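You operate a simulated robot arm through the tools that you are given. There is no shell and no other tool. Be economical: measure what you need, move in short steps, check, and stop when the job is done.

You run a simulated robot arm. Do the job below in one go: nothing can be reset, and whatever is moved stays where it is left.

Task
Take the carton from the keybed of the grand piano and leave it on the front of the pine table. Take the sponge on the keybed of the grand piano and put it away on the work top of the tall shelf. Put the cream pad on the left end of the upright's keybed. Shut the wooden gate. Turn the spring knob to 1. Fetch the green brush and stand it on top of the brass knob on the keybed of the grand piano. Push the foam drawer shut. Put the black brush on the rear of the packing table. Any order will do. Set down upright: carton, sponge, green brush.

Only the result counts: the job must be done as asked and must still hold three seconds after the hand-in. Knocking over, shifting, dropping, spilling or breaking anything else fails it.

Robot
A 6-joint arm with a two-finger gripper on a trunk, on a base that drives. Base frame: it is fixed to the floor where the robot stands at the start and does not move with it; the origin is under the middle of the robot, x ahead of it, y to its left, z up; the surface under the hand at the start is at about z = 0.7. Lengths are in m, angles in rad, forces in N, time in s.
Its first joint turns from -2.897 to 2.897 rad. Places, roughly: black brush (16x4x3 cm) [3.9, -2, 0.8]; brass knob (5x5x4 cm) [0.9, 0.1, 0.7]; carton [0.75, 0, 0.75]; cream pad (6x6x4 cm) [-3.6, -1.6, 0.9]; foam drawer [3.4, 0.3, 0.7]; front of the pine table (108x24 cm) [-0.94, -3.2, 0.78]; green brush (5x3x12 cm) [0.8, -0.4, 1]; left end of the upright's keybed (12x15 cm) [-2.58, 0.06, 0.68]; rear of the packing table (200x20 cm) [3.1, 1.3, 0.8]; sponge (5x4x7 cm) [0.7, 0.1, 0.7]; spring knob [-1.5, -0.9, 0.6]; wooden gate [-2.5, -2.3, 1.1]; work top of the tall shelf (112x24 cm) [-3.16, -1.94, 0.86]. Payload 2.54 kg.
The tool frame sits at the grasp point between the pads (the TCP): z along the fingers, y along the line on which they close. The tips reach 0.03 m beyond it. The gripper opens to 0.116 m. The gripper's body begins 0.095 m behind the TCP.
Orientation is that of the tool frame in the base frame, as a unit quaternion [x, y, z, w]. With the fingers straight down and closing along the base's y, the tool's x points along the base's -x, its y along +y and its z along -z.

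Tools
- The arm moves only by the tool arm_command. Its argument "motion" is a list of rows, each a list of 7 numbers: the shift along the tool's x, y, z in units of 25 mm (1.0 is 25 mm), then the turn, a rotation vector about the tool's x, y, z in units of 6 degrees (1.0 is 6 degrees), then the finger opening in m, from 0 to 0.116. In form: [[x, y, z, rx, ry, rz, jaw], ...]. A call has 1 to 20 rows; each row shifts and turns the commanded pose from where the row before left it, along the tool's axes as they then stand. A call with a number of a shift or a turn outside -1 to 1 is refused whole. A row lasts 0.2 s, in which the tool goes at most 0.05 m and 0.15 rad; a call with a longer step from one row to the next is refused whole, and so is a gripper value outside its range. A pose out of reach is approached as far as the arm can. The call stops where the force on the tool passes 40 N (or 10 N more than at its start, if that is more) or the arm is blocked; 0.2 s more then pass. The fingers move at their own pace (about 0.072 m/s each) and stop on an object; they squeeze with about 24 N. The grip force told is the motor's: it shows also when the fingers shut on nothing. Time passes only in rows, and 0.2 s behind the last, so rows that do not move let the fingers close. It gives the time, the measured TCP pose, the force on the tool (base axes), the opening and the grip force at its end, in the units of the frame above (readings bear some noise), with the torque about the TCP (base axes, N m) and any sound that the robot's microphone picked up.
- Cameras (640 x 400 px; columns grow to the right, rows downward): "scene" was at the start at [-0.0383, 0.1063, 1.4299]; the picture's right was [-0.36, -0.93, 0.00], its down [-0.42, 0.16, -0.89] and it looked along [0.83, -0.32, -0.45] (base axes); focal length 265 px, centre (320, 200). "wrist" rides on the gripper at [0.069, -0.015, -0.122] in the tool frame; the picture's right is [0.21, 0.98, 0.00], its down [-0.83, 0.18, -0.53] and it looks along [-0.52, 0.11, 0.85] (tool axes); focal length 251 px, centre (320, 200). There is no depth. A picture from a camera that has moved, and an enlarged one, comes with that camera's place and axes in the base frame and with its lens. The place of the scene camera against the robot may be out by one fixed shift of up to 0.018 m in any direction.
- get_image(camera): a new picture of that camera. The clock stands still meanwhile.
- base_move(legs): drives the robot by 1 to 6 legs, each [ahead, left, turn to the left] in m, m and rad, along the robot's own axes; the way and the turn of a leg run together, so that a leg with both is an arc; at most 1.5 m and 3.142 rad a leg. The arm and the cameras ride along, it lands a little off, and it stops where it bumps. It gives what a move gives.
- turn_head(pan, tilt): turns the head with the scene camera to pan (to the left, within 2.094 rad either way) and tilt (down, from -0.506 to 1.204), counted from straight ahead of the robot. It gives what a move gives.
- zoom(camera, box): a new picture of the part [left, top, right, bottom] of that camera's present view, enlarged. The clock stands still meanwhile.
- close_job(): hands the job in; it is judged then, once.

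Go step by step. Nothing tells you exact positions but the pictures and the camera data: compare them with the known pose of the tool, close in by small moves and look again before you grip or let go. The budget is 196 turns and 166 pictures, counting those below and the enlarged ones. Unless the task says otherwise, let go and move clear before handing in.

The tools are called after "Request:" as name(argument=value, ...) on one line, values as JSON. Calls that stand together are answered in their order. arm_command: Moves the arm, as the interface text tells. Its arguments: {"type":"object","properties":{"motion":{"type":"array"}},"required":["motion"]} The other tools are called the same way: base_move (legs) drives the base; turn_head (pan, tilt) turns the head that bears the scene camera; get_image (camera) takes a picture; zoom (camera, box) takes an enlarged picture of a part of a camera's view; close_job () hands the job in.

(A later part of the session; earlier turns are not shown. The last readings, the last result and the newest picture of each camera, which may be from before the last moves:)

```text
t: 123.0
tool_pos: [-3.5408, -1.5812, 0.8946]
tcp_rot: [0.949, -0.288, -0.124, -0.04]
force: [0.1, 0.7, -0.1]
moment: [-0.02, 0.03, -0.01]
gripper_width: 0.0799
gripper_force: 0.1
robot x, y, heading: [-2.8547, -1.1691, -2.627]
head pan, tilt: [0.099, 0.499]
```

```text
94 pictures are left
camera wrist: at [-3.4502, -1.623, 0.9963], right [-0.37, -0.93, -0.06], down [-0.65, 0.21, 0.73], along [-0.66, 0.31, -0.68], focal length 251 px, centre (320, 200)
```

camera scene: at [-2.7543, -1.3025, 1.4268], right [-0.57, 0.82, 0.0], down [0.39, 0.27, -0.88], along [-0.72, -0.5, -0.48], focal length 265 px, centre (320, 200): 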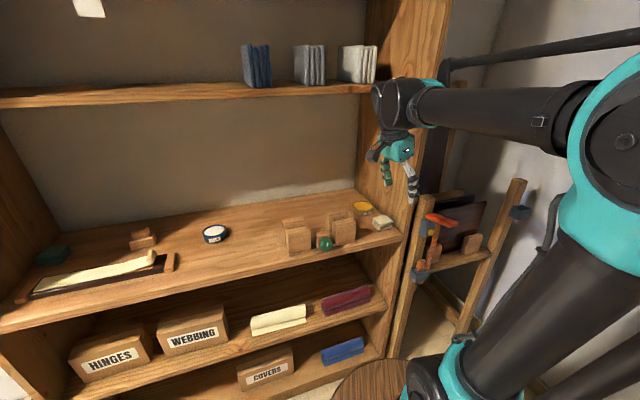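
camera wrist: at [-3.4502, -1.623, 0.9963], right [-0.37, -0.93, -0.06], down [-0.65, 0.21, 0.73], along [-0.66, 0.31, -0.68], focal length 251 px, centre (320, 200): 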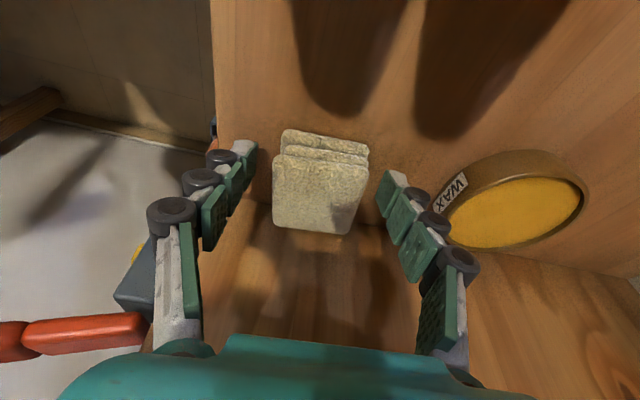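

Pad is between the fingers. Close and lift.

Request:
arm_command(motion=[[0, 0, 0, 0, 0, 0, 0.02], [0, 0, 0, 0, 0, 0, 0.02], [0, 0, 0, 0, 0, 0, 0.02], [-0.129, 0, -0.483, 0, 0, 0, 0.02], [-0.26, 0, -0.966, 0, 0, 0, 0.02], [-0.26, 0, -0.966, 0, 0, 0, 0.02], [-0.26, 0, -0.966, 0, 0, 0, 0.02], [-0.26, 0, -0.966, 0, 0, 0, 0.02]])

Request:
get_image(camera="wrist")

```text
t: 124.8
tool_pos: [-3.539, -1.5776, 1.0058]
tcp_rot: [0.949, -0.286, -0.124, -0.039]
force: [-0.5, -0.3, -0.6]
moment: [-0.01, 0.0, 0.01]
gripper_width: 0.054
gripper_force: 23.6
robot x, y, heading: [-2.8528, -1.1678, -2.628]
head pan, tilt: [0.099, 0.499]
```

```text
93 pictures are left
camera wrist: at [-3.4494, -1.6194, 1.1085], right [-0.37, -0.93, -0.06], down [-0.65, 0.21, 0.73], along [-0.66, 0.31, -0.68], focal length 251 px, centre (320, 200)
```

wrist: 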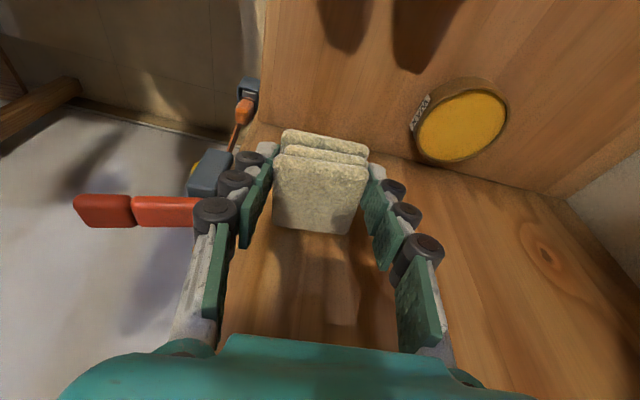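

Got the pad. Pull it out of the shelf, untilt, and drive over to the upright piano.

Request:
arm_command(motion=[[0, -1, 0, 0, 0, 0, 0.02], [0, -1, 0, 0, 0, 0, 0.02], [0, -1, 0, 0, 0, 0, 0.02], [0, -1, 0, 0, 0, 0, 0.02], [0, -1, 0, 0, 0, 0, 0.02], [0, -1, 0, 0, 0, 0, 0.02], [0, -1, 0, 0, 0, 0, 0.02], [0.5, -1, 0, 0, 0, 0, 0.02], [0.9, -0.5, 0, 0, 0.84, 0, 0.02], [0.9, 0, 0, 0, 0.84, 0, 0.02], [0.9, 0, 0, 0, 0.84, 0, 0.02], [1, 0, -0.5, 0, 0, 0, 0.02], [1, 0, -0.5, 0, 0, 0, 0.02], [1, 0, -0.5, 0, 0, 0, 0.02], [1, 0, 0, 0, 0, 0, 0.02], [1, 0, 0, 0, 0, 0, 0.02]])

Request:
base_move(legs=[[-0.87, -0.22, 0]])

Request:
turn_head(pan=-1.5, tilt=0.5)

Request:
get_image(camera="scene")

```text
t: 128.2
tool_pos: [-3.2519, -1.5148, 1.0331]
tcp_rot: [0.957, -0.29, 0.003, -0.001]
force: [-0.9, -0.2, -0.5]
moment: [0.02, 0.03, 0.02]
gripper_width: 0.0539
gripper_force: 24.1
robot x, y, heading: [-2.851, -1.1678, -2.63]
head pan, tilt: [0.099, 0.499]
```

```text
t: 133.0
tool_pos: [-2.5885, -0.8876, 1.0346]
tcp_rot: [0.957, -0.289, 0.003, -0.001]
force: [0.3, 0.4, -0.6]
moment: [-0.02, 0.0, 0.0]
gripper_width: 0.0539
gripper_force: 23.9
robot x, y, heading: [-2.1878, -0.5393, -2.627]
head pan, tilt: [0.099, 0.499]
```

```text
t: 134.7
tool_pos: [-2.5867, -0.8871, 1.0341]
tcp_rot: [0.957, -0.289, 0.002, -0.001]
force: [-0.3, 0.7, -0.7]
moment: [0.02, 0.0, 0.03]
gripper_width: 0.0539
gripper_force: 23.7
robot x, y, heading: [-2.1883, -0.5376, -2.627]
head pan, tilt: [-1.499, 0.499]
```

```text
92 pictures are left
camera scene: at [-2.0638, -0.5458, 1.4268], right [0.83, 0.55, 0.0], down [0.26, -0.4, -0.88], along [-0.48, 0.73, -0.48], focal length 265 px, centre (320, 200)
```

scene: 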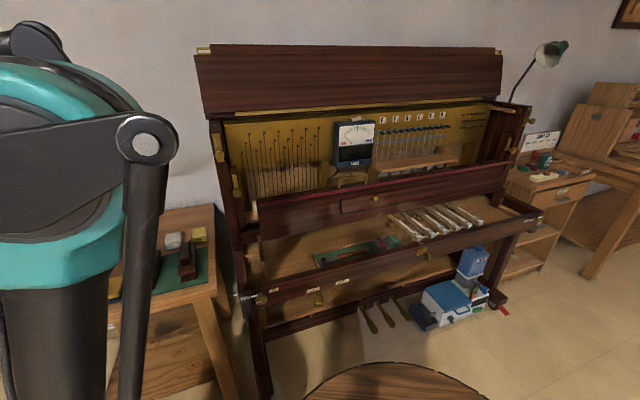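

Request:
zoom(camera="scene", box=[210, 180, 430, 320])

```text
2.86 times, centred on (320, 250) of scene
camera zoom: at [-2.0638, -0.5458, 1.4268], right [0.83, 0.55, 0.0], down [0.26, -0.4, -0.88], along [-0.48, 0.73, -0.48], focal length 757 px, centre (320, 57)
```

zoom: 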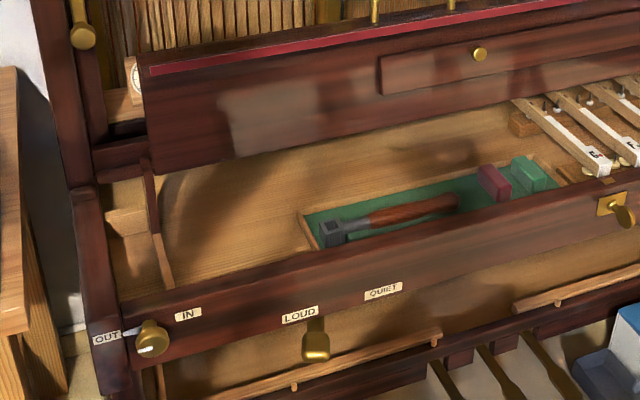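

The open keybed area lies between the left partition and the tool tray, behind the front rail. I'll swing the arm around to hover over it.

Request:
arm_command(motion=[[-0.841, -0.752, -0.17, 0, 0, 0, 0.02], [-0.841, -0.752, -0.17, 0, 0, 0, 0.02], [-0.841, -0.752, -0.17, 0, 0, 0, 0.02], [-0.841, -0.752, -0.17, 0, 0, 0, 0.02], [-0.841, -0.752, -0.17, 0, 0, 0, 0.02], [-0.841, -0.752, -0.17, 0, 0, 0, 0.02], [-0.841, -0.752, -0.17, 0, 0, 0, 0.02], [-0.841, -0.752, -0.17, 0, 0, 0, 0.02], [-0.841, -0.752, -0.17, 0, 0, 0, 0.02], [-0.841, -0.752, -0.17, 0, 0, 0, 0.02], [-0.841, -0.752, -0.17, 0, 0, 0, 0.02], [-0.841, -0.752, -0.17, 0, 0, 0, 0.02], [-0.841, -0.752, -0.17, 0, 0, 0, 0.02], [-0.841, -0.752, -0.17, 0, 0, 0, 0.02], [-0.841, -0.752, -0.17, 0, 0, 0, 0.02], [-0.841, -0.752, -0.17, 0, 0, 0, 0.02]])

Request:
arm_command(motion=[[-0.333, -0.98, 0, 0, 0, 0, 0.02], [-0.333, -0.98, 0, 0, 0, 0, 0.02], [-0.333, -0.98, 0, 0, 0, 0, 0.02], [-0.333, -0.98, 0, 0, 0, 0, 0.02], [-0.333, -0.98, 0, 0, 0, 0, 0.02], [-0.333, -0.98, 0, 0, 0, 0, 0.02], [-0.333, -0.98, 0, 0, 0, 0, 0.02], [-0.333, -0.98, 0, 0, 0, 0, 0.02], [-0.333, -0.98, 0, 0, 0, 0, 0.02], [-0.333, -0.98, 0, 0, 0, 0, 0.02], [-0.333, -0.98, 0, 0, 0, 0, 0.02], [-0.333, -0.98, 0, 0, 0, 0, 0.02], [-0.333, -0.98, 0, 0, 0, 0, 0.02], [-0.333, -0.98, 0, 0, 0, 0, 0.02], [-0.333, -0.98, 0, 0, 0, 0, 0.02], [-0.333, -0.98, 0, 0, 0, 0, 0.02], [-0.333, -0.98, 0, 0, 0, 0, 0.02], [-0.333, -0.98, 0, 0, 0, 0, 0.02]])

Request:
get_image(camera="scene")

Request:
get_image(camera="wrist")

```text
t: 138.1
tool_pos: [-2.6982, -0.4519, 1.0988]
tcp_rot: [0.958, -0.288, 0.002, -0.001]
force: [-0.3, -0.1, -0.4]
moment: [-0.01, 0.03, -0.01]
gripper_width: 0.0536
gripper_force: 24.2
robot x, y, heading: [-2.1878, -0.5385, -2.631]
head pan, tilt: [-1.499, 0.499]
```

```text
t: 141.8
tool_pos: [-2.5819, 0.0013, 1.1019]
tcp_rot: [0.957, -0.289, 0.003, -0.001]
force: [0.0, 0.2, 0.2]
moment: [0.04, -0.02, -0.02]
gripper_width: 0.0539
gripper_force: 23.9
robot x, y, heading: [-2.1836, -0.5358, -2.624]
head pan, tilt: [-1.499, 0.499]
```

```text
90 pictures are left
camera scene: at [-2.0638, -0.5459, 1.4268], right [0.83, 0.55, 0.0], down [0.26, -0.4, -0.88], along [-0.48, 0.73, -0.48], focal length 265 px, centre (320, 200)
```

scene: 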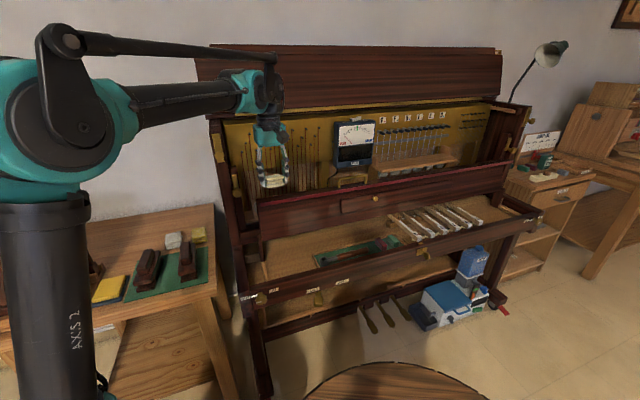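

```text
89 pictures are left
camera wrist: at [-2.5165, -0.024, 1.2251], right [-0.36, -0.93, 0.0], down [-0.79, 0.31, 0.53], along [-0.49, 0.19, -0.85], focal length 251 px, centre (320, 200)
```

wrist: 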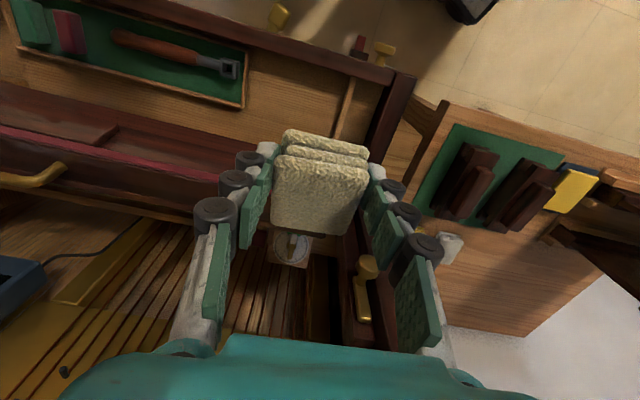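

Request:
arm_command(motion=[[-0.32, -0.98, 0, 0, 0, 0, 0.02], [-0.32, -0.98, 0, 0, 0, 0, 0.02], [0, 0, 1, 0, 0, 0, 0.02], [0, 0, 1, 0, 0, 0, 0.02], [0, 0, 1, 0, 0, 0, 0.02], [0, 0, 1, 0, 0, 0, 0.02], [0, 0, 1, 0, 0, 0, 0.02], [0, 0, 1, 0, 0, 0, 0.02], [0, 0, 1, 0, 0, 0, 0.02], [0, 0, 1, 0, 0, 0, 0.02]])

Request:
get_image(camera="wrist")

Request:
zoom(camera="scene", box=[210, 150, 400, 310])

```text
t: 144.1
tool_pos: [-2.566, 0.0475, 0.901]
tcp_rot: [0.957, -0.289, 0.003, 0.0]
force: [0.9, 0.2, 0.0]
moment: [0.02, 0.02, -0.02]
gripper_width: 0.0539
gripper_force: 24.0
robot x, y, heading: [-2.185, -0.539, -2.625]
head pan, tilt: [-1.499, 0.499]
```

```text
88 pictures are left
camera wrist: at [-2.5002, 0.0221, 1.0243], right [-0.36, -0.93, 0.0], down [-0.79, 0.31, 0.53], along [-0.49, 0.19, -0.85], focal length 251 px, centre (320, 200)
```

wrist: 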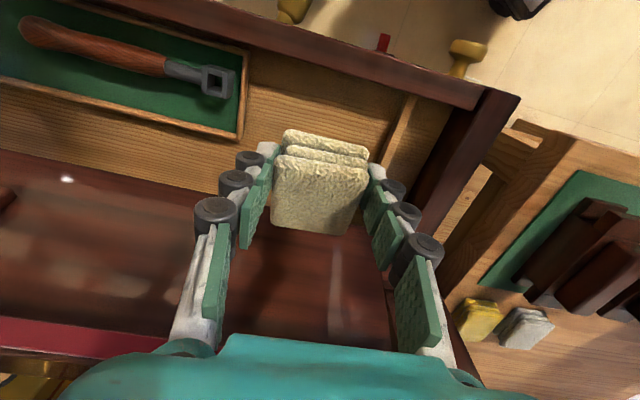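

```text
2.50 times, centred on (305, 230) of scene
camera zoom: at [-2.0638, -0.5457, 1.4268], right [0.83, 0.55, 0.0], down [0.26, -0.4, -0.88], along [-0.48, 0.73, -0.48], focal length 662 px, centre (358, 125)
```

zoom: 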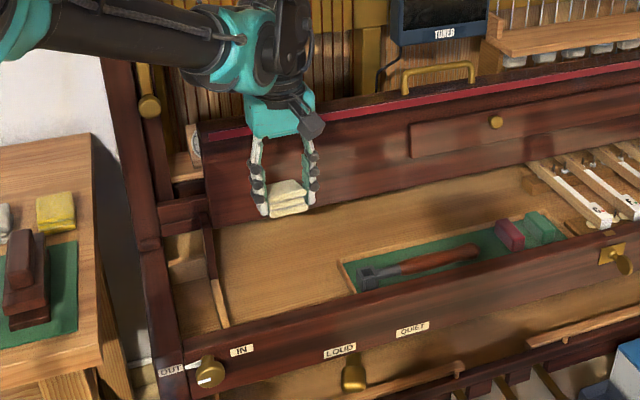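

Request:
arm_command(motion=[[-0.45, 0, 0, 0, 0, 0, 0.02], [0, 0, 0.97, 0, 0, 0, 0.02], [0, 0, 0.97, 0, 0, 0, 0.02], [0, 0, 0.97, 0, 0, 0, 0.02], [0, 0, 0.97, 0, 0, 0, 0.02], [0, 0, 0.97, 0, 0, 0, 0.02], [0, 0, 0.97, 0, 0, 0, 0.02], [0, 0, 0.7, 0, 0, 0, 0.02], [0, 0, 0.2, 0, 0, 0, 0.02], [0, 0, 0.2, 0, 0, 0, 0.02]])

Request:
get_image(camera="wrist")

```text
t: 146.2
tool_pos: [-2.5763, 0.0552, 0.7281]
tcp_rot: [0.957, -0.289, 0.003, -0.001]
force: [-1.0, 0.0, 0.2]
moment: [-0.03, 0.03, 0.01]
gripper_width: 0.0538
gripper_force: 23.9
robot x, y, heading: [-2.1872, -0.5412, -2.625]
head pan, tilt: [-1.499, 0.499]
```

```text
86 pictures are left
camera wrist: at [-2.5108, 0.0299, 0.8511], right [-0.36, -0.93, 0.0], down [-0.79, 0.31, 0.53], along [-0.49, 0.19, -0.85], focal length 251 px, centre (320, 200)
```

wrist: 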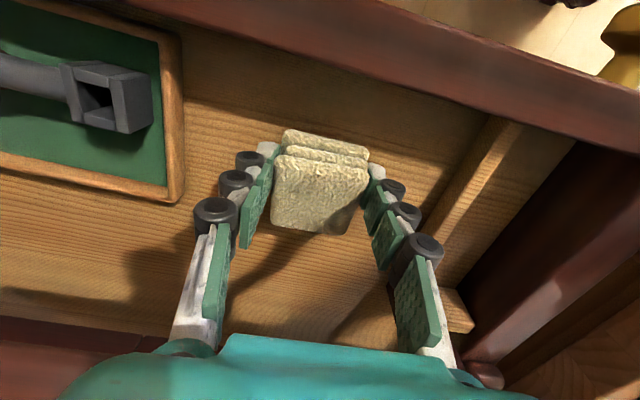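

Well placed between tray and partition. Lower gently to contact.

Request:
arm_command(motion=[[0, 0, 0.2, 0, 0, 0, 0.02], [0, 0, 0.15, 0, 0, 0, 0.02], [0, 0, 0.1, 0, 0, 0, 0.02], [0, 0, 0.1, 0, 0, 0, 0.02]])

```text
t: 147.2
tool_pos: [-2.5738, 0.054, 0.7148]
tcp_rot: [0.957, -0.289, 0.001, -0.001]
force: [0.8, -3.6, 17.1]
moment: [0.18, 0.5, 0.11]
gripper_width: 0.0541
gripper_force: 24.4
robot x, y, heading: [-2.1892, -0.5407, -2.628]
head pan, tilt: [-1.499, 0.499]
```

The pad was gripped with a 15° tool tilt, so I restore that tilt to set it flat before releasing.

Request:
arm_command(motion=[[0, 0, -0.35, 0, 0, 0, 0.02], [0, 0, 0, 0, -0.84, 0, 0.02], [0, 0, 0, 0, -0.84, 0, 0.02], [0, 0, 0, 0, -0.84, 0, 0.02], [0.05, 0, 0.2, 0, 0, 0, 0.02], [0.04, 0, 0.15, 0, 0, 0, 0.02], [0.03, 0, 0.1, 0, 0, 0, 0.02], [0.03, 0, 0.1, 0, 0, 0, 0.02]])

Request:
get_image(camera="wrist")

```text
t: 149.1
tool_pos: [-2.5744, 0.0549, 0.7106]
tcp_rot: [0.949, -0.286, -0.124, -0.04]
force: [-1.6, 7.7, 36.0]
moment: [-0.27, 0.02, -0.1]
gripper_width: 0.0539
gripper_force: 24.9
robot x, y, heading: [-2.192, -0.5449, -2.629]
head pan, tilt: [-1.499, 0.499]
```

```text
85 pictures are left
camera wrist: at [-2.4848, 0.0142, 0.8116], right [-0.37, -0.93, -0.06], down [-0.65, 0.21, 0.73], along [-0.66, 0.31, -0.68], focal length 251 px, centre (320, 200)
```

wrist: 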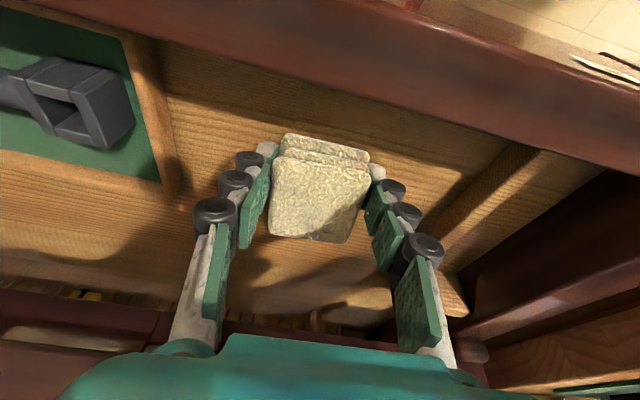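

Request:
arm_command(motion=[[-0.03, 0, -0.12, 0, 0, 0, 0.02], [0, 0, 0, 0, 0, 0, 0.085], [0, 0, 0, 0, 0, 0, 0.085], [-0.13, 0, -0.48, 0, 0, 0, 0.085], [-0.26, 0, -0.966, 0, 0, 0, 0.085], [-0.26, 0, -0.966, 0, 0, 0, 0.085], [-0.26, 0, -0.966, 0, 0, 0, 0.085], [-0.26, 0, -0.966, 0, 0, 0, 0.085], [-0.26, 0, -0.966, 0, 0, 0, 0.085], [-0.26, 0, -0.966, 0, 0, 0, 0.085], [-0.26, 0, -0.966, 0, 0, 0, 0.085], [-0.26, 0, -0.966, 0, 0, 0, 0.085], [-0.26, 0, -0.966, 0, 0, 0, 0.085], [-0.26, 0, -0.966, 0, 0, 0, 0.085], [-0.26, 0, -0.966, 0, 0, 0, 0.085], [-0.26, 0, -0.966, 0, 0, 0, 0.085], [0, 0, 0, 0, 0.84, 0, 0.085], [0, 0, 0, 0, 0.84, 0, 0.085], [0, 0, 0, 0, 0.84, 0, 0.085]])

Request:
get_image(camera="scene")

```text
t: 153.1
tool_pos: [-2.5763, 0.0547, 1.0248]
tcp_rot: [0.957, -0.289, 0.003, -0.001]
force: [-0.1, -0.6, -0.9]
moment: [-0.01, 0.04, -0.01]
gripper_width: 0.085
gripper_force: 0.1
robot x, y, heading: [-2.1873, -0.539, -2.631]
head pan, tilt: [-1.499, 0.499]
```

```text
84 pictures are left
camera scene: at [-2.0638, -0.5457, 1.4268], right [0.83, 0.55, 0.0], down [0.26, -0.4, -0.88], along [-0.48, 0.73, -0.48], focal length 265 px, centre (320, 200)
```

scene: 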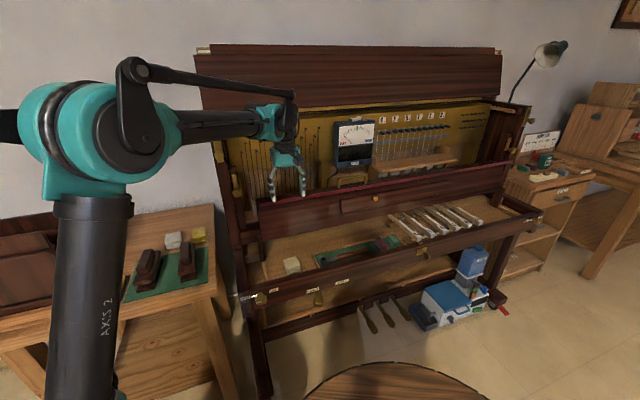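

Pad placed on the keybed's left end. Now tuck the arm back ahead of the robot, move to open floor, and turn towards the trolley's knob.

Request:
arm_command(motion=[[0.354, 0.978, -0.15, 0, 0, 0, 0.085], [0.354, 0.978, -0.15, 0, 0, 0, 0.085], [0.354, 0.978, -0.15, 0, 0, 0, 0.085], [0.354, 0.978, -0.15, 0, 0, 0, 0.085], [0.354, 0.978, -0.15, 0, 0, 0, 0.085], [0.354, 0.978, -0.15, 0, 0, 0, 0.085], [0.354, 0.978, -0.15, 0, 0, 0, 0.085], [0.354, 0.978, -0.15, 0, 0, 0, 0.085], [0.354, 0.978, -0.15, 0, 0, 0, 0.085], [0.354, 0.978, -0.15, 0, 0, 0, 0.085], [0.354, 0.978, -0.15, 0, 0, 0, 0.085], [0.354, 0.978, -0.15, 0, 0, 0, 0.085], [0.354, 0.978, -0.15, 0, 0, 0, 0.085], [0.354, 0.978, -0.15, 0, 0, 0, 0.085], [0.354, 0.978, -0.15, 0, 0, 0, 0.085], [0.354, 0.978, -0.15, 0, 0, 0, 0.085], [0.354, 0.978, -0.15, 0, 0, 0, 0.085], [0.354, 0.978, -0.15, 0, 0, 0, 0.085], [0.354, 0.978, -0.15, 0, 0, 0, 0.085], [0.354, 0.978, -0.15, 0, 0, 0, 0.085]])

Request:
arm_command(motion=[[1, 0.776, 0, 0, 0, 0, 0.085], [1, 0.776, 0, 0, 0, 0, 0.085], [1, 0.776, 0, 0, 0, 0, 0.085], [1, 0.776, 0, 0, 0, 0, 0.085], [1, 0.776, 0, 0, 0, 0, 0.085], [1, 0.776, 0, 0, 0, 0, 0.085], [1, 0.776, 0, 0, 0, 0, 0.085], [1, 0.776, 0, 0, 0, 0, 0.085], [1, 0.776, 0, 0, 0, 0, 0.085], [1, 0.776, 0, 0, 0, 0, 0.085]])

Request:
base_move(legs=[[0.47, 0.4, 0], [0, 0, 2.88]])

Request:
turn_head(pan=0.0, tilt=0.55)

Request:
get_image(camera="scene")

```text
t: 157.2
tool_pos: [-2.7005, -0.4465, 1.0998]
tcp_rot: [0.957, -0.289, 0.004, -0.001]
force: [-0.3, -0.3, -0.1]
moment: [-0.03, 0.0, 0.0]
gripper_width: 0.085
gripper_force: 0.1
robot x, y, heading: [-2.1881, -0.5411, -2.628]
head pan, tilt: [-1.499, 0.499]
```

```text
t: 159.4
tool_pos: [-2.598, -0.7488, 1.0998]
tcp_rot: [0.957, -0.29, 0.002, -0.001]
force: [-0.3, 0.6, -1.2]
moment: [-0.04, 0.05, 0.0]
gripper_width: 0.0851
gripper_force: 0.1
robot x, y, heading: [-2.1847, -0.5403, -2.632]
head pan, tilt: [-1.499, 0.499]
```

```text
t: 169.6
tool_pos: [-1.9534, -1.0373, 1.0981]
tcp_rot: [0.432, 0.902, -0.001, -0.003]
force: [0.0, -0.2, -0.3]
moment: [0.0, -0.03, -0.02]
gripper_width: 0.0851
gripper_force: 0.1
robot x, y, heading: [-2.4081, -1.116, 0.209]
head pan, tilt: [-1.499, 0.499]
```

```text
t: 171.2
tool_pos: [-1.9537, -1.037, 1.0994]
tcp_rot: [0.432, 0.902, -0.001, -0.004]
force: [-0.3, 1.0, 0.6]
moment: [0.01, -0.01, -0.01]
gripper_width: 0.0849
gripper_force: 0.1
robot x, y, heading: [-2.4099, -1.1128, 0.205]
head pan, tilt: [0.0, 0.55]
```

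```text
83 pictures are left
camera scene: at [-2.4722, -0.9833, 1.4222], right [0.2, -0.98, 0.0], down [-0.51, -0.11, -0.85], along [0.83, 0.17, -0.52], focal length 265 px, centre (320, 200)
```

scene: 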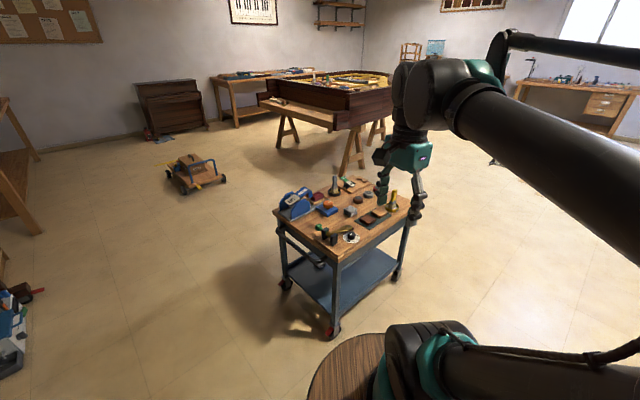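

Request:
base_move(legs=[[0.15, 0, 0]])

Request:
arm_command(motion=[[0.05, 1, 0.96, 0, 0, 0, 0.085], [0.05, 1, 0.96, 0, 0, 0, 0.085], [0.05, 1, 0.96, 0, 0, 0, 0.085], [0.05, 1, 0.96, 0, 0, 0, 0.085], [0.05, 1, 0.96, 0, 0, 0, 0.085], [0.05, 1, 0.96, 0, 0, 0, 0.085], [0.05, 1, 0.96, 0, 0, 0, 0.085], [0.05, 1, 0.96, 0, 0, 0, 0.085], [0.05, 1, 0.96, 0, 0, 0, 0.085]])

Request:
get_image(camera="wrist")

```text
t: 172.6
tool_pos: [-1.8071, -1.0079, 1.0992]
tcp_rot: [0.432, 0.902, -0.001, -0.003]
force: [-0.5, -0.5, 0.2]
moment: [0.0, 0.02, 0.01]
gripper_width: 0.085
gripper_force: 0.1
robot x, y, heading: [-2.264, -1.0855, 0.204]
head pan, tilt: [0.0, 0.55]
```

```text
t: 174.6
tool_pos: [-1.6409, -0.8572, 0.8819]
tcp_rot: [0.433, 0.901, 0.0, -0.003]
force: [-0.9, -0.5, -0.3]
moment: [0.01, -0.05, -0.01]
gripper_width: 0.085
gripper_force: 0.0
robot x, y, heading: [-2.2622, -1.0845, 0.207]
head pan, tilt: [0.0, 0.55]
```

```text
82 pictures are left
camera wrist: at [-1.6933, -0.8124, 1.0054], right [0.63, 0.78, 0.0], down [0.66, -0.53, 0.53], along [0.41, -0.33, -0.85], focal length 251 px, centre (320, 200)
```

wrist: 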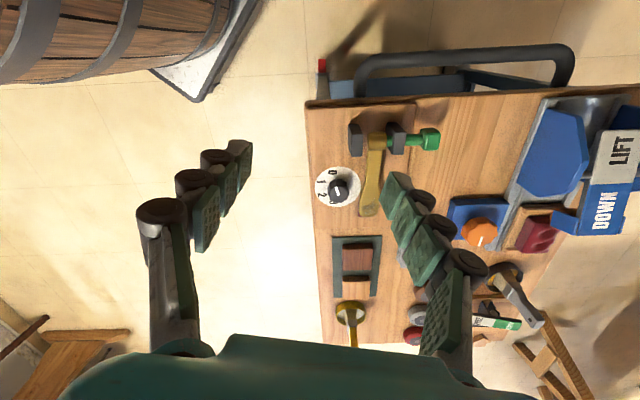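

Request:
zoom(camera="wrist", box=[295, 150, 385, 220])

```text
5.71 times, centred on (340, 185) of wrist
camera zoom: at [-1.6933, -0.8124, 1.0054], right [0.63, 0.78, 0.0], down [0.66, -0.53, 0.53], along [0.41, -0.33, -0.85], focal length 1437 px, centre (206, 286)
```

zoom: 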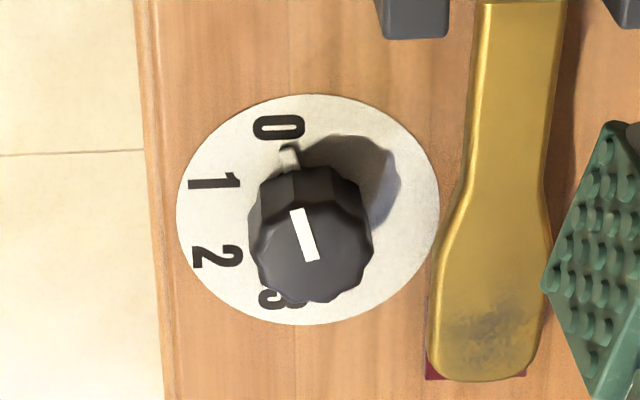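

The dial has positions 0–3 and reads 0; 1 is about 50° counter-clockwise. I'll hover over the knob with narrow jaws.

Request:
arm_command(motion=[[-0.92, 0.44, 0.8, 0, 0, 0, 0.054], [-0.92, 0.44, 0.8, 0, 0, 0, 0.054], [-0.92, 0.44, 0.8, 0, 0, 0, 0.054], [-0.92, 0.44, 0.8, 0, 0, 0, 0.054], [-0.92, 0.44, 0.8, 0, 0, 0, 0.054], [-0.92, 0.44, 0.8, 0, 0, 0, 0.054]])

Request:
zoom(camera="wrist", box=[240, 60, 440, 240])

```text
t: 176.0
tool_pos: [-1.5008, -0.9273, 0.7624]
tcp_rot: [0.433, 0.901, -0.001, -0.002]
force: [0.1, -0.1, 0.8]
moment: [-0.01, -0.01, -0.03]
gripper_width: 0.0541
gripper_force: 0.0
robot x, y, heading: [-2.2625, -1.0851, 0.206]
head pan, tilt: [0.0, 0.55]
```

```text
2.22 times, centred on (340, 150) of wrist
camera zoom: at [-1.5548, -0.8817, 0.886], right [0.63, 0.78, 0.0], down [0.66, -0.53, 0.53], along [0.41, -0.33, -0.85], focal length 559 px, centre (276, 311)
```

zoom: 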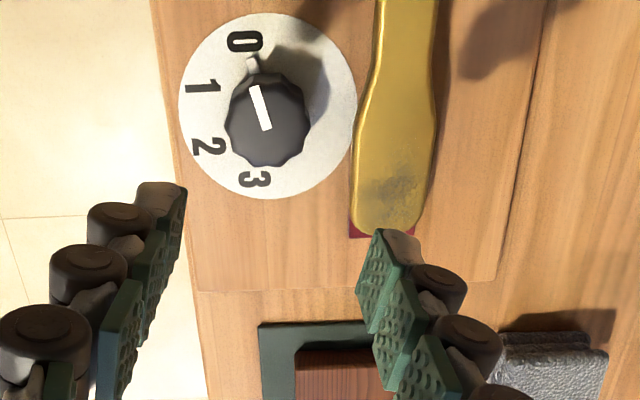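

Request:
arm_command(motion=[[0.44, -0.22, 0, 0, 0, 0, 0.048], [0, 0, 0.95, 0, 0, 0, 0.048], [0, 0, 0.95, 0, 0, 0, 0.048], [0, 0, 0.95, 0, 0, 0, 0.048]])

Request:
zoom(camera="wrist", box=[240, 80, 400, 240])

Request:
zoom(camera="scene", box=[280, 180, 430, 280])

```text
t: 177.0
tool_pos: [-1.5147, -0.9208, 0.6912]
tcp_rot: [0.433, 0.901, 0.0, -0.002]
force: [-0.9, 0.2, 0.3]
moment: [-0.02, 0.0, 0.0]
gripper_width: 0.0479
gripper_force: 0.1
robot x, y, heading: [-2.2597, -1.0842, 0.2]
head pan, tilt: [0.0, 0.55]
```

```text
2.50 times, centred on (320, 160) of wrist
camera zoom: at [-1.5678, -0.8752, 0.8152], right [0.63, 0.78, 0.0], down [0.66, -0.53, 0.53], along [0.41, -0.33, -0.85], focal length 629 px, centre (320, 300)
```

zoom: 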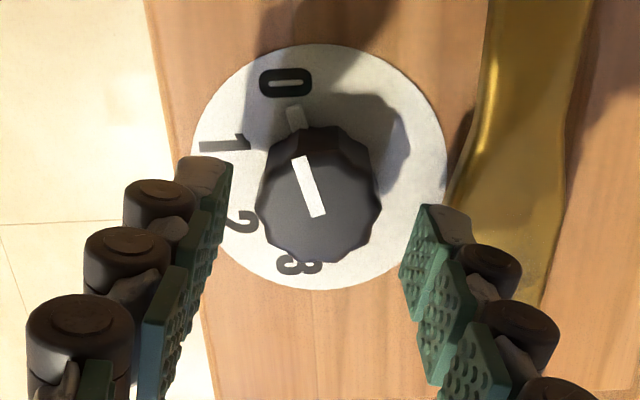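

```text
4.00 times, centred on (355, 230) of scene
camera zoom: at [-2.3259, -0.9527, 1.4222], right [0.2, -0.98, 0.0], down [-0.51, -0.11, -0.85], along [0.83, 0.17, -0.52], focal length 1060 px, centre (180, 80)
```

zoom: 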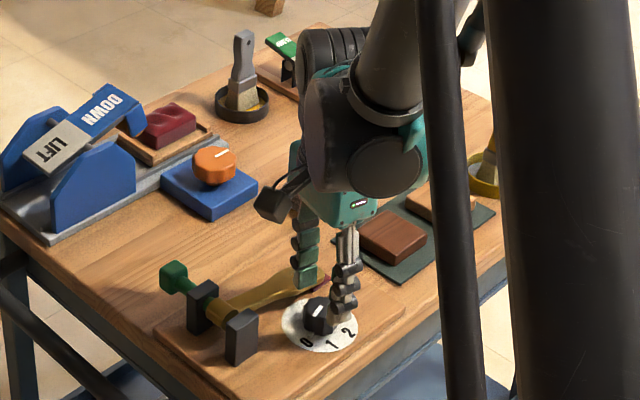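

Request:
arm_command(motion=[[0.12, 0.05, 0.3, 0, 0, 0, 0.048], [0, 0, 0.3, 0, 0, 0, 0.048], [0, 0, 0.25, 0, 0, 0, 0.048]])

Request:
zoom(camera="wrist", box=[240, 80, 400, 240])

```text
t: 177.5
tool_pos: [-1.5133, -0.9166, 0.6829]
tcp_rot: [0.434, 0.901, 0.001, -0.001]
force: [4.5, 3.2, 20.5]
moment: [0.64, -0.47, -0.05]
gripper_width: 0.0556
gripper_force: 4.9
robot x, y, heading: [-2.2625, -1.0844, 0.202]
head pan, tilt: [0.0, 0.55]
stopped in row 2: the force on the tool passed its limit at 46 N (the readings are from after the stop); the commanded pose is now the measured one
```

```text
2.50 times, centred on (320, 160) of wrist
camera zoom: at [-1.5687, -0.8723, 0.8057], right [0.63, 0.78, 0.0], down [0.66, -0.53, 0.53], along [0.41, -0.33, -0.85], focal length 629 px, centre (320, 300)
```

zoom: 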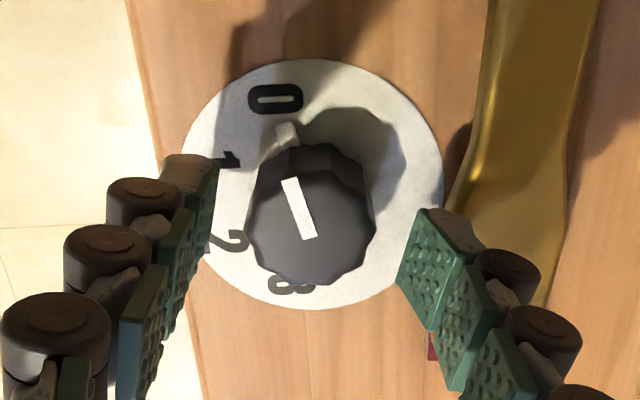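

The outer finger touched the brass lever. I'll lift, rotate the hand so the fingers lie along the lever's direction, and look again.

Request:
arm_command(motion=[[0, 0, -0.5, 0, 0, 0, 0.048], [0, 0, -1, 0, 0, 0, 0.048], [0, 0, -1, 0, 0, 0, 0.048], [0, 0, 0, 0, 0, 0.977, 0.048], [0, 0, 0, 0, 0, 0.977, 0.048], [0, 0, 0, 0, 0, 0.977, 0.048], [0, 0, 0, 0, 0, 0.977, 0.048], [0, 0, 0, 0, 0, 0.977, 0.048], [0, 0, 0, 0, 0, 0.977, 0.048], [0, 0, 0, 0, 0, 0.977, 0.048], [0, 0, 0, 0, 0, 0.977, 0.048], [0, 0, 0, 0, 0, 0.977, 0.048], [0, 0, 0, 0, 0, 0.977, 0.048], [0, 0, 0, 0, 0, 0.977, 0.048], [0, 0, 0, 0, 0, 0.977, 0.048], [0, 0, 0, 0, 0, 0.977, 0.048]])

Request:
zoom(camera="wrist", box=[220, 50, 420, 240])

```text
t: 180.9
tool_pos: [-1.5149, -0.917, 0.7449]
tcp_rot: [0.898, 0.441, 0.0, -0.002]
force: [-0.2, -0.5, -0.7]
moment: [-0.04, 0.0, -0.02]
gripper_width: 0.0477
gripper_force: 0.0
robot x, y, heading: [-2.2615, -1.0822, 0.203]
head pan, tilt: [0.0, 0.55]
```

```text
2.11 times, centred on (320, 145) of wrist
camera zoom: at [-1.4835, -0.8526, 0.8671], right [0.9, -0.43, 0.0], down [-0.36, -0.77, 0.53], along [-0.23, -0.48, -0.85], focal length 529 px, centre (320, 316)
```

zoom: 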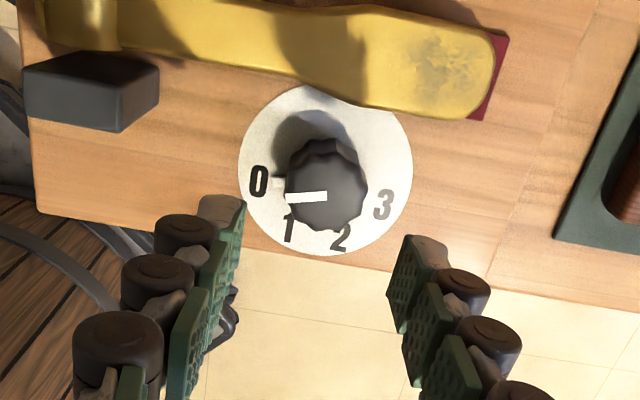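

Request:
arm_command(motion=[[-0.1, 0.12, 0.6, 0, 0, 0, 0.048], [0, 0, 0.9, 0, 0, 0, 0.048], [0, 0, 0.8, 0, 0, 0, 0.048], [0, 0, 0.45, 0, 0, 0, 0.048]])

Request:
zoom(camera="wrist", box=[220, 50, 420, 240])

```text
t: 181.9
tool_pos: [-1.5143, -0.9227, 0.6756]
tcp_rot: [0.897, 0.442, 0.0, -0.002]
force: [0.2, -0.5, -0.9]
moment: [-0.01, -0.01, -0.02]
gripper_width: 0.048
gripper_force: 0.0
robot x, y, heading: [-2.2617, -1.085, 0.208]
head pan, tilt: [0.0, 0.55]
```

```text
2.11 times, centred on (320, 145) of wrist
camera zoom: at [-1.4838, -0.8565, 0.7987], right [0.91, -0.43, 0.0], down [-0.36, -0.77, 0.53], along [-0.23, -0.48, -0.85], focal length 529 px, centre (320, 316)
```

zoom: 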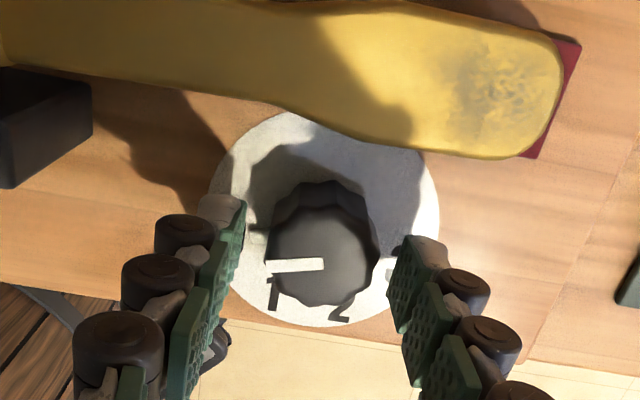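

Request:
arm_command(motion=[[0, 0, 0, 0, 0, 0, 0.02], [0, 0, 0, 0, 0, 0, 0.02], [0, 0, 0, 0, 0, 0, 0.02], [0, 0, 0, 0, 0, -0.9, 0.02], [0, 0, 0, 0, 0, -0.9, 0.02], [0, 0, 0, 0, 0, -0.9, 0.02], [0, 0, 0, 0, 0, -0.9, 0.02], [0, 0, 0, 0, 0, -0.9, 0.02], [0, 0, 0, 0, 0, -0.9, 0.02], [0, 0, 0, 0, 0, -0.9, 0.02], [0, 0, 0, 0, 0, -0.9, 0.02], [0, 0, 0, 0, 0, -0.8, 0.02]])

Request:
zoom(camera="wrist", box=[220, 50, 420, 240])

```text
t: 184.5
tool_pos: [-1.5145, -0.9204, 0.6765]
tcp_rot: [0.64, 0.769, 0.0, -0.001]
force: [-12.5, -11.3, -33.8]
moment: [-0.51, 0.24, 0.03]
gripper_width: 0.0321
gripper_force: 44.7
robot x, y, heading: [-2.2645, -1.0829, 0.205]
head pan, tilt: [0.0, 0.55]
```

```text
2.11 times, centred on (320, 145) of wrist
camera zoom: at [-1.5404, -0.8556, 0.7991], right [0.92, 0.39, 0.0], down [0.33, -0.78, 0.53], along [0.2, -0.49, -0.85], focal length 529 px, centre (320, 316)
```

zoom: 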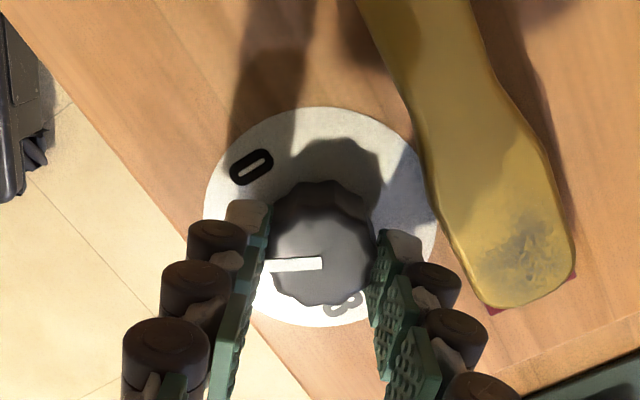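

The knob turned with the hand about 48°. Now open slightly and see whether it stays.

Request:
arm_command(motion=[[0, 0, 0, 0, 0, 0, 0.042], [0, 0, 0, 0, 0, 0, 0.042], [0, 0, -0.4, 0, 0, 0, 0.042], [0, 0, -1, 0, 0, 0, 0.042], [0, 0, -1, 0, 0, 0, 0.042], [0, 0, -1, 0, 0, 0, 0.042]])

Request:
zoom(camera="wrist", box=[220, 50, 420, 240])

```text
t: 185.9
tool_pos: [-1.5116, -0.922, 0.7616]
tcp_rot: [0.64, 0.769, -0.001, -0.002]
force: [1.0, -0.7, 0.4]
moment: [0.0, -0.02, -0.01]
gripper_width: 0.0418
gripper_force: 0.0
robot x, y, heading: [-2.2624, -1.0856, 0.205]
head pan, tilt: [0.0, 0.55]
```

```text
2.11 times, centred on (320, 145) of wrist
camera zoom: at [-1.5389, -0.8557, 0.8849], right [0.92, 0.39, 0.0], down [0.33, -0.78, 0.53], along [0.2, -0.49, -0.85], focal length 529 px, centre (320, 316)
```

zoom: 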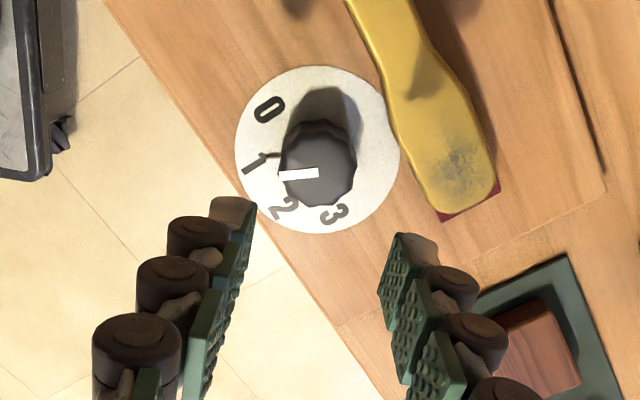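

Request:
zoom(camera="wrist", box=[285, 75, 355, 165])

```text
4.44 times, centred on (320, 120) of wrist
camera zoom: at [-1.5389, -0.8557, 0.8849], right [0.92, 0.39, 0.0], down [0.33, -0.78, 0.53], along [0.2, -0.49, -0.85], focal length 1118 px, centre (320, 556)
```

zoom: 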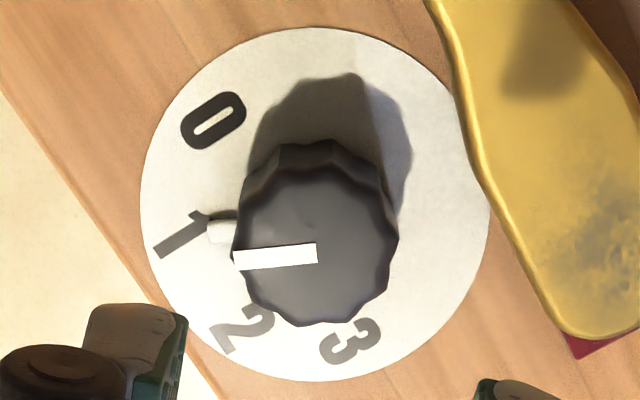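

The index tab points at 1 and it holds. Next: raise, tuck the arm, and drive round the trolley's north side back to the grand piano for the sponge.

Request:
arm_command(motion=[[0, 0, -1, 0, 0, 0, 0.1], [0, 0, -1, 0, 0, 0, 0.1], [0, 0, -1, 0, 0, 0, 0.1], [0, 0, -1, 0, 0, 0, 0.1], [0, 0, -1, 0, 0, 0, 0.1], [0, 0, -1, 0, 0, 0, 0.1], [0, 0, -1, 0, 0, 0, 0.1], [0, 0, -1, 0, 0, 0, 0.1], [0, -1, -1, 0, 0, 0, 0.1], [0, -1, -1, 0, 0, 0, 0.1], [0, -1, -1, 0, 0, 0, 0.1], [0, -1, -1, 0, 0, 0, 0.1], [0, -1, 0, 0, 0, 0, 0.1], [0, -1, 0, 0, 0, 0, 0.1], [0, -1, 0, 0, 0, 0, 0.1], [0, -1, 0, 0, 0, 0, 0.1], [0, -1, 0, 0, 0, 0, 0.1], [0, -1, 0, 0, 0, 0, 0.1], [0, -1, 0, 0, 0, 0, 0.1]])

Request:
base_move(legs=[[0.38, 0.57, 0], [0.6, 0.44, 0], [1.36, -0.36, 0]])

Request:
turn_head(pan=-0.4, tilt=0.55)

Request:
get_image(camera="scene")

```text
t: 189.9
tool_pos: [-1.7813, -0.9721, 1.0647]
tcp_rot: [0.64, 0.768, -0.001, -0.002]
force: [-0.1, -0.1, -0.1]
moment: [-0.04, -0.01, 0.0]
gripper_width: 0.1001
gripper_force: 0.0
robot x, y, heading: [-2.2657, -1.0817, 0.201]
head pan, tilt: [0.0, 0.55]
```

```text
t: 203.9
tool_pos: [0.3517, 0.2045, 1.0648]
tcp_rot: [0.634, 0.774, -0.001, -0.002]
force: [-0.2, -0.6, -0.2]
moment: [0.01, 0.05, -0.01]
gripper_width: 0.1001
gripper_force: 0.1
robot x, y, heading: [-0.1317, 0.0862, 0.219]
head pan, tilt: [0.0, 0.55]
```

```text
t: 204.8
tool_pos: [0.3509, 0.2047, 1.0654]
tcp_rot: [0.634, 0.774, 0.0, -0.002]
force: [-0.2, -0.6, 0.2]
moment: [-0.02, -0.01, 0.0]
gripper_width: 0.1001
gripper_force: 0.1
robot x, y, heading: [-0.128, 0.0852, 0.221]
head pan, tilt: [-0.4, 0.55]
```

```text
71 pictures are left
camera scene: at [-0.1937, 0.1799, 1.4222], right [-0.18, -0.98, 0.0], down [-0.51, 0.09, -0.85], along [0.84, -0.15, -0.52], focal length 265 px, centre (320, 200)
```

scene: 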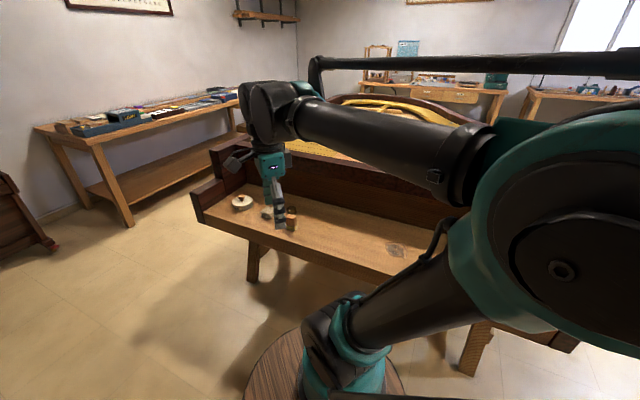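

Request:
arm_command(motion=[[-0.08, 0.937, 0.33, 0, 0, 0, 0.1], [-0.08, 0.937, 0.33, 0, 0, 0, 0.1], [-0.08, 0.937, 0.33, 0, 0, 0, 0.1], [-0.08, 0.937, 0.33, 0, 0, 0, 0.1], [-0.08, 0.937, 0.33, 0, 0, 0, 0.1], [-0.08, 0.937, 0.33, 0, 0, 0, 0.1], [-0.08, 0.937, 0.33, 0, 0, 0, 0.1], [-0.08, 0.937, 0.33, 0, 0, 0, 0.1], [-0.08, 0.937, 0.33, 0, 0, 0, 0.1], [-0.08, 0.937, 0.33, 0, 0, 0, 0.1], [-0.08, 0.937, 0.33, 0, 0, 0, 0.1], [-0.08, 0.937, 0.33, 0, 0, 0, 0.1], [-0.08, 0.937, 0.33, 0, 0, 0, 0.1], [-0.08, 0.937, 0.33, 0, 0, 0, 0.1]])

Request:
get_image(camera="wrist")

```text
t: 207.8
tool_pos: [0.6763, 0.24, 0.9476]
tcp_rot: [0.633, 0.774, -0.001, -0.001]
force: [0.1, -0.4, 0.5]
moment: [0.01, -0.03, 0.0]
gripper_width: 0.1002
gripper_force: 0.2
robot x, y, heading: [-0.1281, 0.0832, 0.217]
head pan, tilt: [-0.4, 0.55]
```

```text
70 pictures are left
camera wrist: at [0.6488, 0.3052, 1.0712], right [0.92, 0.4, 0.0], down [0.34, -0.77, 0.53], along [0.21, -0.49, -0.85], focal length 251 px, centre (320, 200)
```

wrist: 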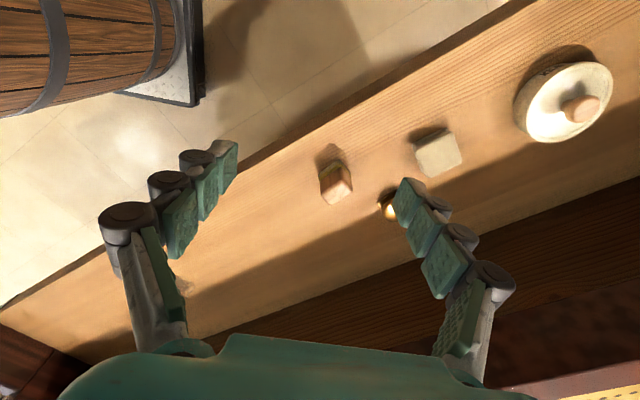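

Request:
zoom(camera="wrist", box=[290, 130, 420, 230])

```text
4.00 times, centred on (355, 180) of wrist
camera zoom: at [0.6488, 0.3052, 1.0712], right [0.92, 0.4, 0.0], down [0.34, -0.77, 0.53], along [0.21, -0.49, -0.85], focal length 1006 px, centre (180, 280)
```

zoom: 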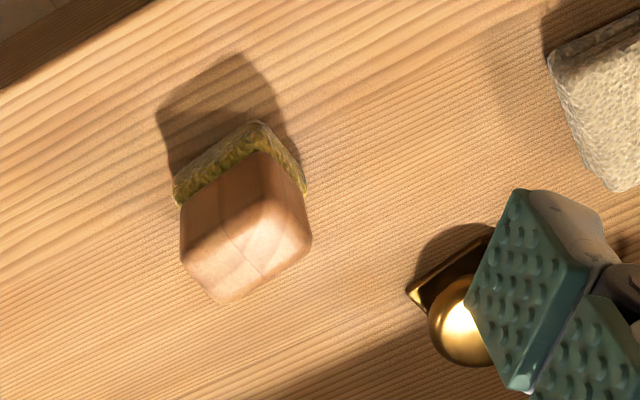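

Request:
arm_command(motion=[[-1, 0.444, 0.5, 0, 0, 0, 0.09], [-1, 0.444, 0.5, 0, 0, 0, 0.09], [-1, 0.444, 0.5, 0, 0, 0, 0.09], [-1, 0.444, 0.5, 0, 0, 0, 0.09], [0, 0, 0, 0, 0, -1, 0.09], [0, 0, 0, 0, 0, -1, 0.09], [0, 0, 0, 0, 0, -1, 0.09], [0, 0, 0, 0, 0, -1, 0.09], [0, 0, 0, 0, 0, -1, 0.09], [0, 0, 0, 0, 0, -1, 0.09], [0, 0, 0, 0, 0, -1, 0.09], [0, 0, 0, 0, 0, -1, 0.09], [0, 0, 0, 0, 0, -1, 0.09], [0, 0, 0.9, 0, 0, 0, 0.09]])

Request:
get_image(camera="wrist")

```text
t: 210.8
tool_pos: [0.7429, 0.1534, 0.8777]
tcp_rot: [0.213, 0.977, 0.001, -0.002]
force: [-0.2, -0.1, 1.0]
moment: [0.01, 0.01, 0.02]
gripper_width: 0.0902
gripper_force: 0.0
robot x, y, heading: [-0.129, 0.0906, 0.219]
head pan, tilt: [-0.4, 0.55]
```

```text
68 pictures are left
camera wrist: at [0.6738, 0.1682, 1.0012], right [0.21, 0.98, 0.0], down [0.83, -0.18, 0.53], along [0.52, -0.11, -0.85], focal length 251 px, centre (320, 200)
```

wrist: 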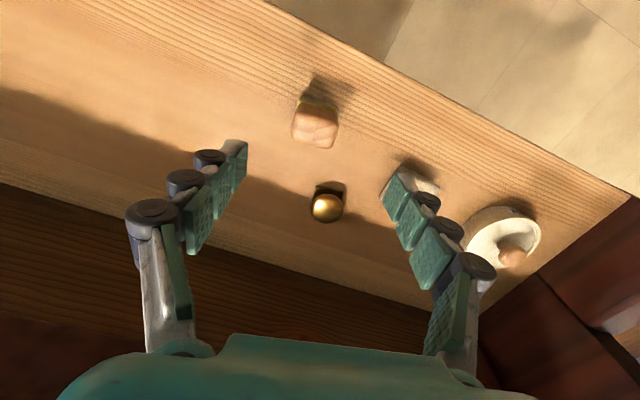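

Aligned over the sponge. Descend, grip, lift.

Request:
arm_command(motion=[[0.15, -0.13, 0.98, 0, 0, 0, 0.09], [0, 0, 0.98, 0, 0, 0, 0.09], [0, 0, 0.98, 0, 0, 0, 0.09], [0, 0, 0.98, 0, 0, 0, 0.09], [0, 0, 0.98, 0, 0, 0, 0.09], [0, 0, 0, 0, 0, 0, 0.02], [0, 0, 0, 0, 0, 0, 0.02], [0, 0, 0, 0, 0, 0, 0.02], [0, 0, 0, 0, 0, 0, 0.02]])

Request:
get_image(camera="wrist")

```text
t: 212.8
tool_pos: [0.7364, 0.149, 0.7521]
tcp_rot: [0.213, 0.977, 0.001, -0.002]
force: [0.2, 0.2, -0.3]
moment: [0.0, -0.05, -0.03]
gripper_width: 0.0432
gripper_force: 23.7
robot x, y, heading: [-0.1298, 0.0847, 0.222]
head pan, tilt: [-0.4, 0.55]
```

```text
67 pictures are left
camera wrist: at [0.6683, 0.1648, 0.8766], right [0.21, 0.98, 0.0], down [0.83, -0.18, 0.53], along [0.52, -0.11, -0.85], focal length 251 px, centre (320, 200)
```

wrist: 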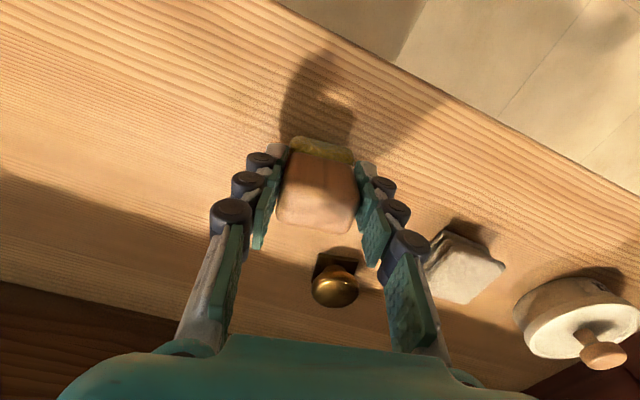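

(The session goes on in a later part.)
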